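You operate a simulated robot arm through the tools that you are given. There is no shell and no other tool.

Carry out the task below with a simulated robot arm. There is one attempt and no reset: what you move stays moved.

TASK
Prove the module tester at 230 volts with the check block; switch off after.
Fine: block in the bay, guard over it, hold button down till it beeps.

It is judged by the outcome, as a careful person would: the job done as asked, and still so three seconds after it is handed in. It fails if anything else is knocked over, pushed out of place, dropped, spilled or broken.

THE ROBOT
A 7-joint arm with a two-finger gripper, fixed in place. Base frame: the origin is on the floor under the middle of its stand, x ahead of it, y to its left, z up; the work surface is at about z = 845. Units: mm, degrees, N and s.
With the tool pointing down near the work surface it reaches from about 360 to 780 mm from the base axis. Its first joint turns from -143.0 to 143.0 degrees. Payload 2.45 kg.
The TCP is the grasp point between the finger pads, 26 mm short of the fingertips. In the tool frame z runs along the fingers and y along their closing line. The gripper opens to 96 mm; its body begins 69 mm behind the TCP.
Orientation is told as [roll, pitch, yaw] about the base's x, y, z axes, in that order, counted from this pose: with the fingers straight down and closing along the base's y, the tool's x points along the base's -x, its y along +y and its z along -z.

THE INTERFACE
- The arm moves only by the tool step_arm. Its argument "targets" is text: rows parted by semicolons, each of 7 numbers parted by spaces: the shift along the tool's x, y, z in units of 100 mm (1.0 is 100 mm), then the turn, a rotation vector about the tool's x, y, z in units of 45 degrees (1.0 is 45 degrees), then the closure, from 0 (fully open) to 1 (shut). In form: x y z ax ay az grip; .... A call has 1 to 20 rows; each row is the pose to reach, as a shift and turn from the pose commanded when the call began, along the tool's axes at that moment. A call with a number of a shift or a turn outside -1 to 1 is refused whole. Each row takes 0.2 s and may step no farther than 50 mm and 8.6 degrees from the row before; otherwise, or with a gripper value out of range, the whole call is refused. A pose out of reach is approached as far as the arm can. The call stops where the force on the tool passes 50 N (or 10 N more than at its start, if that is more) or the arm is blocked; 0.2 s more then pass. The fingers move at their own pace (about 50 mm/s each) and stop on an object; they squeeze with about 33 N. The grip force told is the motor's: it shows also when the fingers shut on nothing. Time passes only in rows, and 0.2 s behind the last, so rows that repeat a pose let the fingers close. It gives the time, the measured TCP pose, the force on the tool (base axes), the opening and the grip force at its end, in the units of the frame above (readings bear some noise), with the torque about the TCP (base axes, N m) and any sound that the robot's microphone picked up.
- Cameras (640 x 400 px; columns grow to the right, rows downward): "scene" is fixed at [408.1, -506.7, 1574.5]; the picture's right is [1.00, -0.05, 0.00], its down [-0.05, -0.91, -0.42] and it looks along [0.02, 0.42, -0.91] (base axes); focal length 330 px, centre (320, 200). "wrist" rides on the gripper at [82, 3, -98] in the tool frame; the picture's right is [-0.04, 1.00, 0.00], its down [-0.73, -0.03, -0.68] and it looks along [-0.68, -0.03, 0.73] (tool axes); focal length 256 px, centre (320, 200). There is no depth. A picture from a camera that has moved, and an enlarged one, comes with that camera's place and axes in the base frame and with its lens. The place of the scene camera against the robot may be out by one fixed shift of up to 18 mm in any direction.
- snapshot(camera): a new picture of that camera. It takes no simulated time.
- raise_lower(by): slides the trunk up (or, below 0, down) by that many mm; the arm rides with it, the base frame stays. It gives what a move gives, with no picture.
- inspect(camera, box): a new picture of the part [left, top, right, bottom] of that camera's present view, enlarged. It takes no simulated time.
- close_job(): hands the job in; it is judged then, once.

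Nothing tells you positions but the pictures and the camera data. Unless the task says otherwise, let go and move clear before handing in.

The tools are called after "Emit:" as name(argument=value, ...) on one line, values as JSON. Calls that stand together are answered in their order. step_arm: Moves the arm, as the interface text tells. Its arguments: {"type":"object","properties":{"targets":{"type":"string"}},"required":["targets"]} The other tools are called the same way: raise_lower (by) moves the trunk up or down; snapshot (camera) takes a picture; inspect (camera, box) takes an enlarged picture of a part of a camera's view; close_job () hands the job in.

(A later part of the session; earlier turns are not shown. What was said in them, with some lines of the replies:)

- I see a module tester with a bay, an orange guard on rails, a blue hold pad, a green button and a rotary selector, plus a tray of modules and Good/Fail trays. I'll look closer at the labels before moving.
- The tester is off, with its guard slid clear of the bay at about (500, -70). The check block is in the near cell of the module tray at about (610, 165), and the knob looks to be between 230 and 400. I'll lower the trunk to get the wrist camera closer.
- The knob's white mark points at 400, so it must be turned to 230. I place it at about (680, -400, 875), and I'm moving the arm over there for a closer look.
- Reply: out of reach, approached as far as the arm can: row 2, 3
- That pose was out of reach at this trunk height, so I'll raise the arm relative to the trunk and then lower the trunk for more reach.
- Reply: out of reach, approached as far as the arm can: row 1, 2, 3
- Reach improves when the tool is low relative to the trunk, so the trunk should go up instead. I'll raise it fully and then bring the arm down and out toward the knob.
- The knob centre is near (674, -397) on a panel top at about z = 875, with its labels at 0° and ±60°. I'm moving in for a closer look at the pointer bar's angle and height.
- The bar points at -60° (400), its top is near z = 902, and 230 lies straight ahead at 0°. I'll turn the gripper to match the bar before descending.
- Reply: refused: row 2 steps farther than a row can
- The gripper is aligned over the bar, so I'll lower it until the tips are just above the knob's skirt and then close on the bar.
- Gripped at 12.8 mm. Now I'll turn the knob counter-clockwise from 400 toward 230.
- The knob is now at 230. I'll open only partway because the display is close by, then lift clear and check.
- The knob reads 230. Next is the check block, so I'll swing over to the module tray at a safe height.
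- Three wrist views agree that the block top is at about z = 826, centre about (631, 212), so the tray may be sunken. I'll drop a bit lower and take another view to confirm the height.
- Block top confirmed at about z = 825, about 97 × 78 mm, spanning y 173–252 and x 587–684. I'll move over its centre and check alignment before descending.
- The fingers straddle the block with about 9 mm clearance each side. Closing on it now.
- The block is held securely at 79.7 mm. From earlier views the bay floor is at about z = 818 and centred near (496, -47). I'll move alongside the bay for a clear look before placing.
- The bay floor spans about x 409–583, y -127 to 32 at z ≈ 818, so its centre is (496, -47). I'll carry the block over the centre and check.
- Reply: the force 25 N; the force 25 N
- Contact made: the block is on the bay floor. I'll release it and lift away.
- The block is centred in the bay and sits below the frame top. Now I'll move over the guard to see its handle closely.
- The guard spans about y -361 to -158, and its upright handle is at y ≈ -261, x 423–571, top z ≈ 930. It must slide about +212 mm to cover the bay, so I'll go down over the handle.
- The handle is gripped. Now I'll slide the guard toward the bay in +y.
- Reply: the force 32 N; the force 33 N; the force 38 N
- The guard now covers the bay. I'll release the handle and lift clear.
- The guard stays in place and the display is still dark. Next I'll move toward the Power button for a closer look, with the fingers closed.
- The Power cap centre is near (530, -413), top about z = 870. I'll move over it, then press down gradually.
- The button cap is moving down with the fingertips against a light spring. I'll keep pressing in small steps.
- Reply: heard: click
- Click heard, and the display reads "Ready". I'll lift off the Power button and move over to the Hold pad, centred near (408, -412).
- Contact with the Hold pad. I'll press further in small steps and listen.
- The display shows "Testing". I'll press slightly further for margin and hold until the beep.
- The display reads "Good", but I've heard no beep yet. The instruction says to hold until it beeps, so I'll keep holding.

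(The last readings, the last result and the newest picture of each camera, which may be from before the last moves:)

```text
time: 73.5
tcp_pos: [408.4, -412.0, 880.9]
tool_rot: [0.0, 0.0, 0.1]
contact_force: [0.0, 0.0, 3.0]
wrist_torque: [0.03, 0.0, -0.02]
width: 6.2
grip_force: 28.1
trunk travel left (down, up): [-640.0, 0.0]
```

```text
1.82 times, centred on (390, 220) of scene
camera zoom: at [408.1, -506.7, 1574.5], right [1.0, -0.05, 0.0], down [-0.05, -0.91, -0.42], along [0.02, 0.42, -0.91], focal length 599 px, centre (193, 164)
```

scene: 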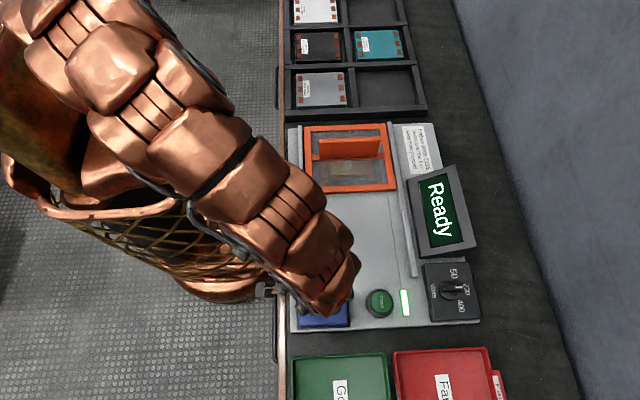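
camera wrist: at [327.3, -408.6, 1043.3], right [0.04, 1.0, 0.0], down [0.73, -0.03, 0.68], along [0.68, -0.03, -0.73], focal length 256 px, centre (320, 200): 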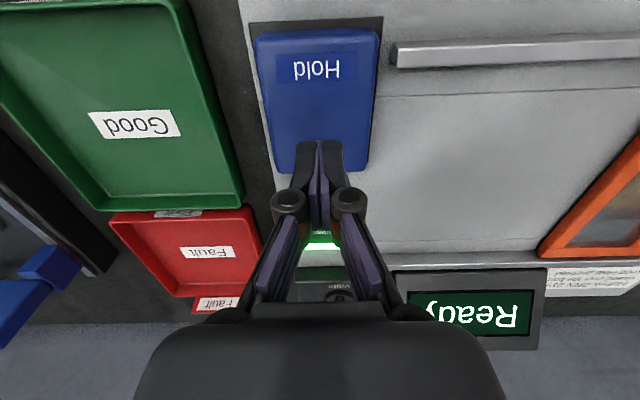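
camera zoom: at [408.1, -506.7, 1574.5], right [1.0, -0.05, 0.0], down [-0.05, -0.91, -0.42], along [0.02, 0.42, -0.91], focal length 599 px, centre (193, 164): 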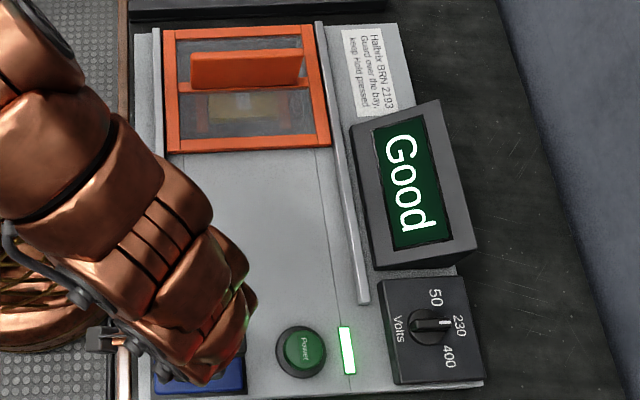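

Emit:
step_arm(targets="0 0 0 0 0 0 1; 0 0 0 0 0 0 1; 0 0 0 0 0 0 1; 0 0 0 0 0 0 1; 0 0 0 0 0 0 1; 0 0 0 0 0 0 1; 0 0 0 0 0 0 1; 0 0 0 0 0 0 1; 0 0 0 0 0 0 1; 0 0 0 0 0 0 1; 0 0 0 0 0 0 1; 0 0 0 0 0 0 1; 0 0 0 0 0 0 1; 0 0 0 0 0 0 1; 0 0 0 0 0 0 1; 0 0 0 0 0 0 1; 0 0 0 0 0 0 1; 0 0 0 0 0 0 1; 0 0 0 0 0 0 1; 0 0 0 0 0 0 1")

Emit:
inspect(camera="scene", box=[280, 110, 500, 330])

```text
time: 77.7
tcp_pos: [409.1, -412.3, 880.8]
tool_rot: [0.1, 0.0, 0.1]
contact_force: [-0.5, -0.1, 4.4]
wrist_torque: [0.05, -0.02, 0.02]
width: 6.0
grip_force: 28.7
trunk travel left (down, up): [-640.0, 0.0]
```

```text
1.82 times, centred on (390, 220) of scene
camera zoom: at [408.1, -506.7, 1574.5], right [1.0, -0.05, 0.0], down [-0.05, -0.91, -0.42], along [0.02, 0.42, -0.91], focal length 599 px, centre (193, 164)
```

zoom: 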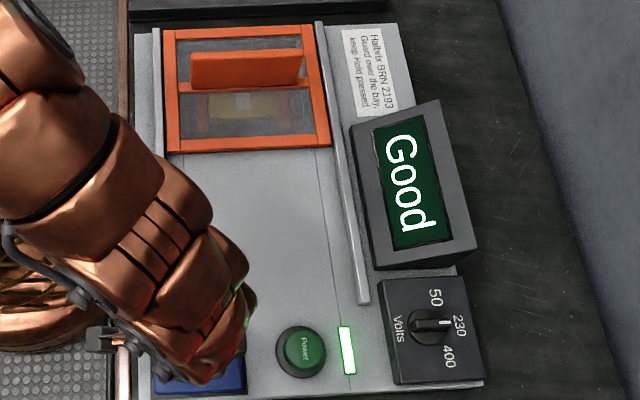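

Emit:
step_arm(targets="0 0 0 0 0 0 1; 0 0 0 0 0 0 1; 0 0 0 0 0 0 1; 0 0 0 0 0 0 1; 0 0 0 0 0 0 1; 0 0 0 0 0 0 1; 0 0 0 0 0 0 1; 0 0 0 0 0 0 1; 0 0 0 0 0 0 1; 0 0 0 0 0 0 1; 0 0 0 0 0 0 1; 0 0 0 0 0 0 1; 0 0 0 0 0 0 1; 0 0 0 0 0 0 1; 0 0 0 0 0 0 1; 0 0 0 0 0 0 1; 0 0 0 0 0 0 1; 0 0 0 0 0 0 1; 0 0 0 0 0 0 1; 0 0 0 0 0 0 1")

Emit:
step_arm(targets="0 0 0 0 0 0 1; 0 0 0 0 0 0 1; 0 0 0 0 0 0 1; 0 0 0 0 0 0 1; 0 0 0 0 0 0 1; 0 0 0 0 0 0 1; 0 0 0 0 0 0 1; 0 0 0 0 0 0 1; 0 0 0 0 0 0 1; 0 0 0 0 0 0 1; 0 0 0 0 0 0 1; 0 0 0 0 0 0 1; 0 0 0 0 0 0 1; 0 0 0 0 0 0 1; 0 0 0 0 0 0 1; 0 0 0 0 0 0 1; 0 0 0 0 0 0 1; 0 0 0 0 0 0 1; 0 0 0 0 0 0 1; 0 0 0 0 0 0 1")

Emit:
inspect(camera="scene", box=[280, 110, 500, 330])

```text
time: 81.9
tcp_pos: [407.6, -411.0, 880.4]
tool_rot: [0.0, 0.0, 0.1]
contact_force: [0.9, 0.8, 3.7]
wrist_torque: [-0.01, 0.03, 0.01]
width: 6.0
grip_force: 28.6
trunk travel left (down, up): [-640.0, 0.0]
```

```text
time: 86.1
tcp_pos: [408.3, -411.9, 881.1]
tool_rot: [0.1, 0.1, 0.2]
contact_force: [1.3, -0.1, 3.8]
wrist_torque: [-0.03, -0.02, -0.01]
width: 6.1
grip_force: 28.3
trunk travel left (down, up): [-640.0, 0.0]
```

```text
1.82 times, centred on (390, 220) of scene
camera zoom: at [408.1, -506.7, 1574.5], right [1.0, -0.05, 0.0], down [-0.05, -0.91, -0.42], along [0.02, 0.42, -0.91], focal length 599 px, centre (193, 164)
```

zoom: 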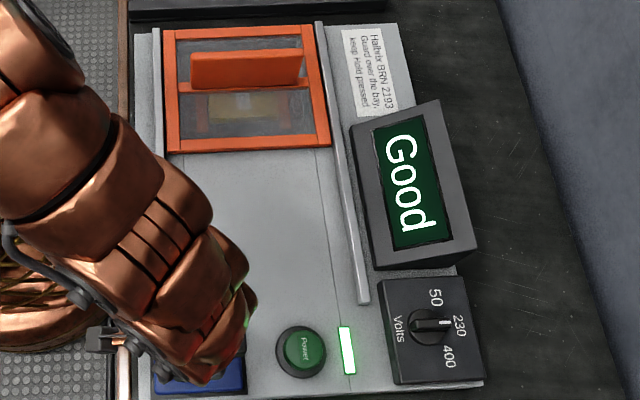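

Emit:
step_arm(targets="0 0 0.005 0 0 0 1; 0 0 0.01 0 0 0 1; 0 0 0.01 0 0 0 1; 0 0 0.01 0 0 0 1; 0 0 0.01 0 0 0 1; 0 0 0.01 0 0 0 1; 0 0 0.01 0 0 0 1; 0 0 0.01 0 0 0 1; 0 0 0.01 0 0 0 1; 0 0 0.01 0 0 0 1; 0 0 0.01 0 0 0 1; 0 0 0.01 0 0 0 1; 0 0 0.01 0 0 0 1; 0 0 0.01 0 0 0 1; 0 0 0.01 0 0 0 1; 0 0 0.01 0 0 0 1; 0 0 0.01 0 0 0 1; 0 0 0.01 0 0 0 1; 0 0 0.01 0 0 0 1; 0 0 0.01 0 0 0 1")

Emit:
step_arm(targets="0 0 0 0 0 0 1; 0 0 0 0 0 0 1; 0 0 0 0 0 0 1; 0 0 0 0 0 0 1; 0 0 0 0 0 0 1; 0 0 0 0 0 0 1; 0 0 0 0 0 0 1; 0 0 0 0 0 0 1; 0 0 0 0 0 0 1; 0 0 0 0 0 0 1; 0 0 0 0 0 0 1; 0 0 0 0 0 0 1; 0 0 0 0 0 0 1; 0 0 0 0 0 0 1; 0 0 0 0 0 0 1; 0 0 0 0 0 0 1; 0 0 0 0 0 0 1; 0 0 0 0 0 0 1; 0 0 0 0 0 0 1; 0 0 0 0 0 0 1")

Emit:
inspect(camera="scene", box=[280, 110, 500, 330])

```text
time: 90.3
tcp_pos: [407.8, -412.3, 879.1]
tool_rot: [-0.1, 0.1, 0.1]
contact_force: [0.1, -0.4, 4.1]
wrist_torque: [0.0, -0.01, 0.02]
width: 6.0
grip_force: 29.0
trunk travel left (down, up): [-640.0, 0.0]
```

```text
time: 94.5
tcp_pos: [409.3, -413.1, 881.0]
tool_rot: [0.1, 0.0, 0.1]
contact_force: [0.2, 0.7, 4.1]
wrist_torque: [-0.01, -0.03, -0.01]
width: 6.0
grip_force: 28.3
trunk travel left (down, up): [-640.0, 0.0]
```

```text
1.82 times, centred on (390, 220) of scene
camera zoom: at [408.1, -506.7, 1574.5], right [1.0, -0.05, 0.0], down [-0.05, -0.91, -0.42], along [0.02, 0.42, -0.91], focal length 599 px, centre (193, 164)
```

zoom: 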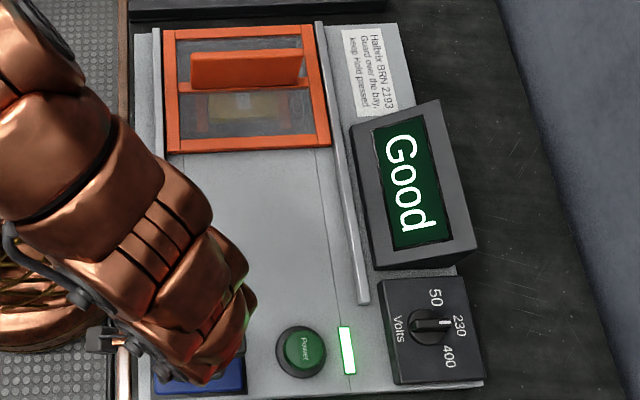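

The tester has shown a steady "Good" for over 20 s with Hold pressed and no beep, so the verdict has completed. I'll release and see how the tester responds.

Emit:
step_arm(targets="0 0 -0.1 0 0 0 1; 0 0 -0.3 0 0 0 1; 0 0 -0.4 0 0 0 1")

Emit:
snapshot(camera="scene")

Emit:
snapshot(camera="wrist")

```text
time: 95.3
tcp_pos: [408.9, -411.0, 920.2]
tool_rot: [0.1, 0.1, 0.1]
contact_force: [-0.1, 0.3, 0.3]
wrist_torque: [0.01, -0.02, -0.01]
width: 0.0
grip_force: 29.1
trunk travel left (down, up): [-640.0, 0.0]
```

```text
taken
```

scene: 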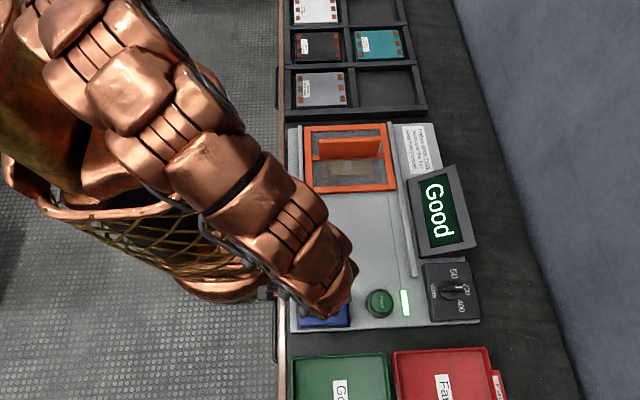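

```text
taken
camera wrist: at [326.5, -409.1, 1018.5], right [0.04, 1.0, 0.0], down [0.73, -0.03, 0.68], along [0.68, -0.03, -0.73], focal length 256 px, centre (320, 200)
```

wrist: 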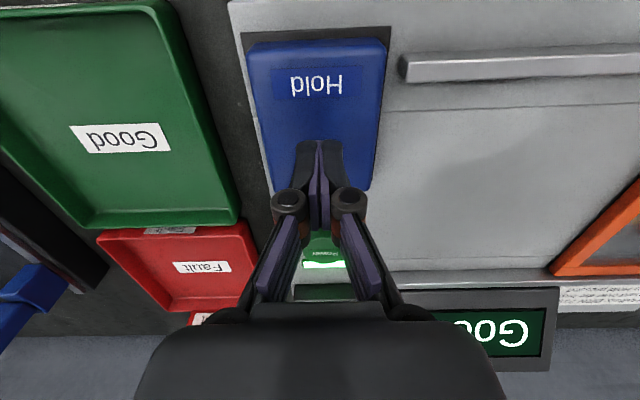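

"Good" stays on the display after release, so the test completed and the beeper simply wasn't heard. Now I'll go back to the Power button to switch off.

Emit:
step_arm(targets="0 0 -0.25 0 0 0 1; -0.4 0 -0.25 0 0 0 1; -0.8 0 -0.25 0 0 0 1; -1.0 0 -0.25 0 0 0 1")

Emit:
step_arm(targets="-0.22 0 0 0 0 0 1; -0.22 0 0.25 0 0 0 1; -0.22 0 0.45 0 0 0 1; -0.22 0 0.45 0 0 0 1")

Emit:
snapshot(camera="wrist")

```text
time: 96.3
tcp_pos: [510.8, -411.1, 943.7]
tool_rot: [0.0, 0.1, 0.0]
contact_force: [-0.4, -0.2, 0.3]
wrist_torque: [0.0, -0.05, 0.02]
width: 0.1
grip_force: 28.8
trunk travel left (down, up): [-640.0, 0.0]
```

```text
time: 97.3
tcp_pos: [530.8, -411.9, 899.4]
tool_rot: [0.0, 0.0, 0.0]
contact_force: [0.1, 0.2, -1.0]
wrist_torque: [0.0, 0.0, -0.02]
width: 0.3
grip_force: 28.1
trunk travel left (down, up): [-640.0, 0.0]
```

```text
taken
camera wrist: at [448.6, -409.6, 997.6], right [0.04, 1.0, 0.0], down [0.73, -0.03, 0.68], along [0.68, -0.03, -0.73], focal length 256 px, centre (320, 200)
```

wrist: 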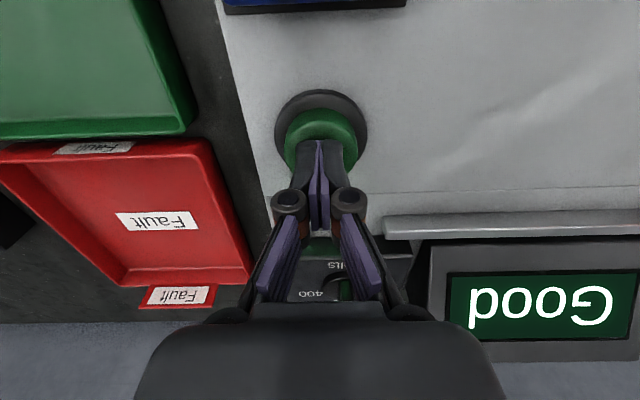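

Emit:
step_arm(targets="0 0 0.04 0 0 0 1; 0 0 0.07 0 0 0 1; 0 0 0.09 0 0 0 1; 0 0 0.11 0 0 0 1; 0 0 0.125 0 0 0 1; 0 0 0.14 0 0 0 1; 0 0 0.14 0 0 0 1")

Emit:
snapshot(camera="wrist")

```text
time: 98.9
tcp_pos: [530.2, -411.8, 885.4]
tool_rot: [-0.1, 0.0, 0.1]
contact_force: [-0.3, 1.8, 3.7]
wrist_torque: [0.04, -0.03, 0.02]
width: 6.0
grip_force: 28.2
trunk travel left (down, up): [-640.0, 0.0]
heard: click
```

```text
taken
camera wrist: at [448.5, -409.2, 984.3], right [0.04, 1.0, 0.0], down [0.73, -0.03, 0.68], along [0.68, -0.03, -0.73], focal length 256 px, centre (320, 200)
```

wrist: 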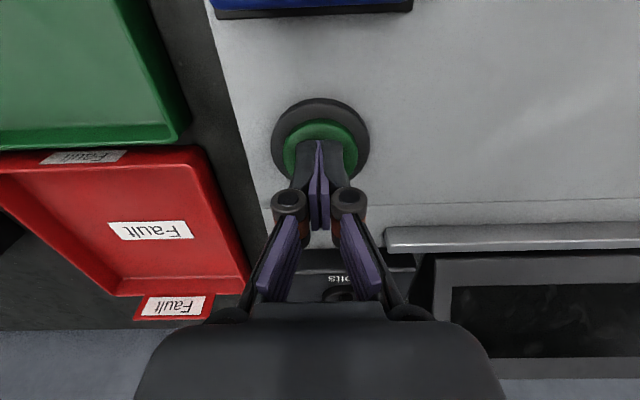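

Click heard, and the display is dark. I'll lift straight up and move clear, then check the final state.

Emit:
step_arm(targets="0 0 -0.3 0 0 0 1; 0 0 -0.6 0 0 0 1; 0 0 -1.0 0 0 0 1")

Emit:
step_arm(targets="0.4 0.1 -0.2 0 0 0 1; 0.7 0.3 -0.5 0 0 0 0.8; 1.0 0.5 -0.6 0 0 0 0.5; 1.0 0.9 -0.6 0 0 0 0.5")

Emit:
step_arm(targets="0.3 0.2 -0.2 0 0 0 0.5; 0.6 0.5 -0.4 0 0 0 0.2; 0.8 0.8 -0.5 0 0 0 0; 0.8 0.8 -0.5 0 0 0 0")

Emit:
snapshot(camera="scene")

Emit:
snapshot(camera="wrist")

Emit:
inspect(camera="scene", box=[280, 110, 500, 330])

```text
time: 99.7
tcp_pos: [531.3, -413.5, 986.8]
tool_rot: [0.0, -0.1, 0.0]
contact_force: [0.0, -0.4, 0.3]
wrist_torque: [0.01, -0.02, 0.01]
width: 0.0
grip_force: 28.8
trunk travel left (down, up): [-640.0, 0.0]
```

```text
time: 100.7
tcp_pos: [430.2, -319.9, 1045.3]
tool_rot: [0.1, 0.0, 0.1]
contact_force: [-0.3, -0.2, -0.3]
wrist_torque: [0.01, 0.01, 0.0]
width: 48.2
grip_force: 0.2
trunk travel left (down, up): [-640.0, 0.0]
```

```text
time: 101.7
tcp_pos: [350.5, -241.4, 1096.7]
tool_rot: [0.0, -0.1, 0.0]
contact_force: [-0.8, -0.5, 0.7]
wrist_torque: [0.0, -0.01, -0.03]
width: 95.8
grip_force: 0.1
trunk travel left (down, up): [-640.0, 0.0]
```

```text
taken
```

scene: 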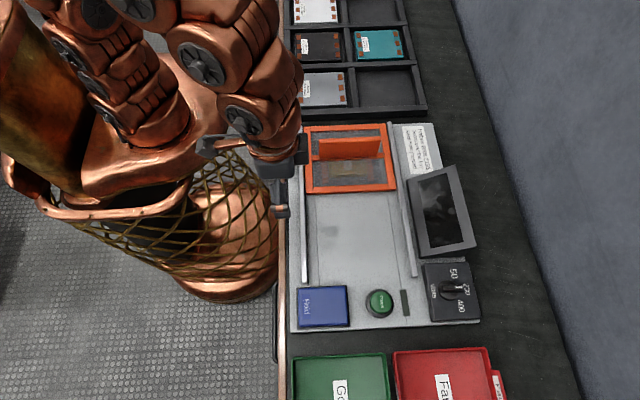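

```text
taken
camera wrist: at [268.3, -238.2, 1194.1], right [0.04, 1.0, 0.0], down [0.73, -0.03, 0.68], along [0.68, -0.03, -0.73], focal length 256 px, centre (320, 200)
```

wrist: 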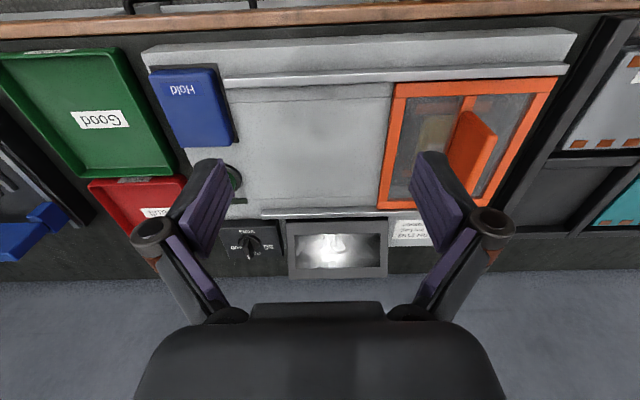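

```text
1.82 times, centred on (390, 220) of scene
camera zoom: at [408.1, -506.7, 1574.5], right [1.0, -0.05, 0.0], down [-0.05, -0.91, -0.42], along [0.02, 0.42, -0.91], focal length 599 px, centre (193, 164)
```

zoom: 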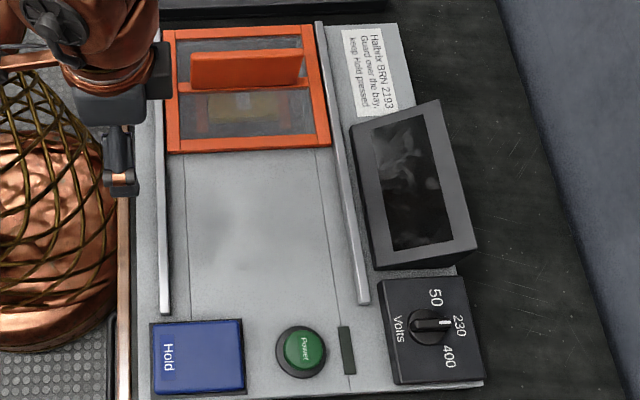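

The tester is off (display and lamp dark), the knob is at 230, the block is in the bay under the guard and the arm is clear. The test showed "Good" with Hold pressed well past the verdict, so I'm handing the job in.

Emit:
close_job()

```text
The job is handed in.
```

The module tester passed at 230 volts with the check block, and it is now switched off. I never heard the beep, though.

- **Test:** The voltage knob was on 400, so I turned it to 230 before switching on. With the block in the bay and the guard over it, I pressed and held the Hold button. The display went from "Ready" to "Testing" to "Good".
- **No beep:** I kept Hold pressed for over 20 seconds after "Good" came up, but the microphone never picked up a beep. "Good" stayed on the display after I let go, so I took the test as complete. The tester's beeper may need checking.
- **How it's left:** The display and power lamp are dark, and the knob is still at 230. The check block is still in the bay under the guard, since you didn't ask for it to go back in the tray. The arm is clear, and I saw nothing else knocked or moved.
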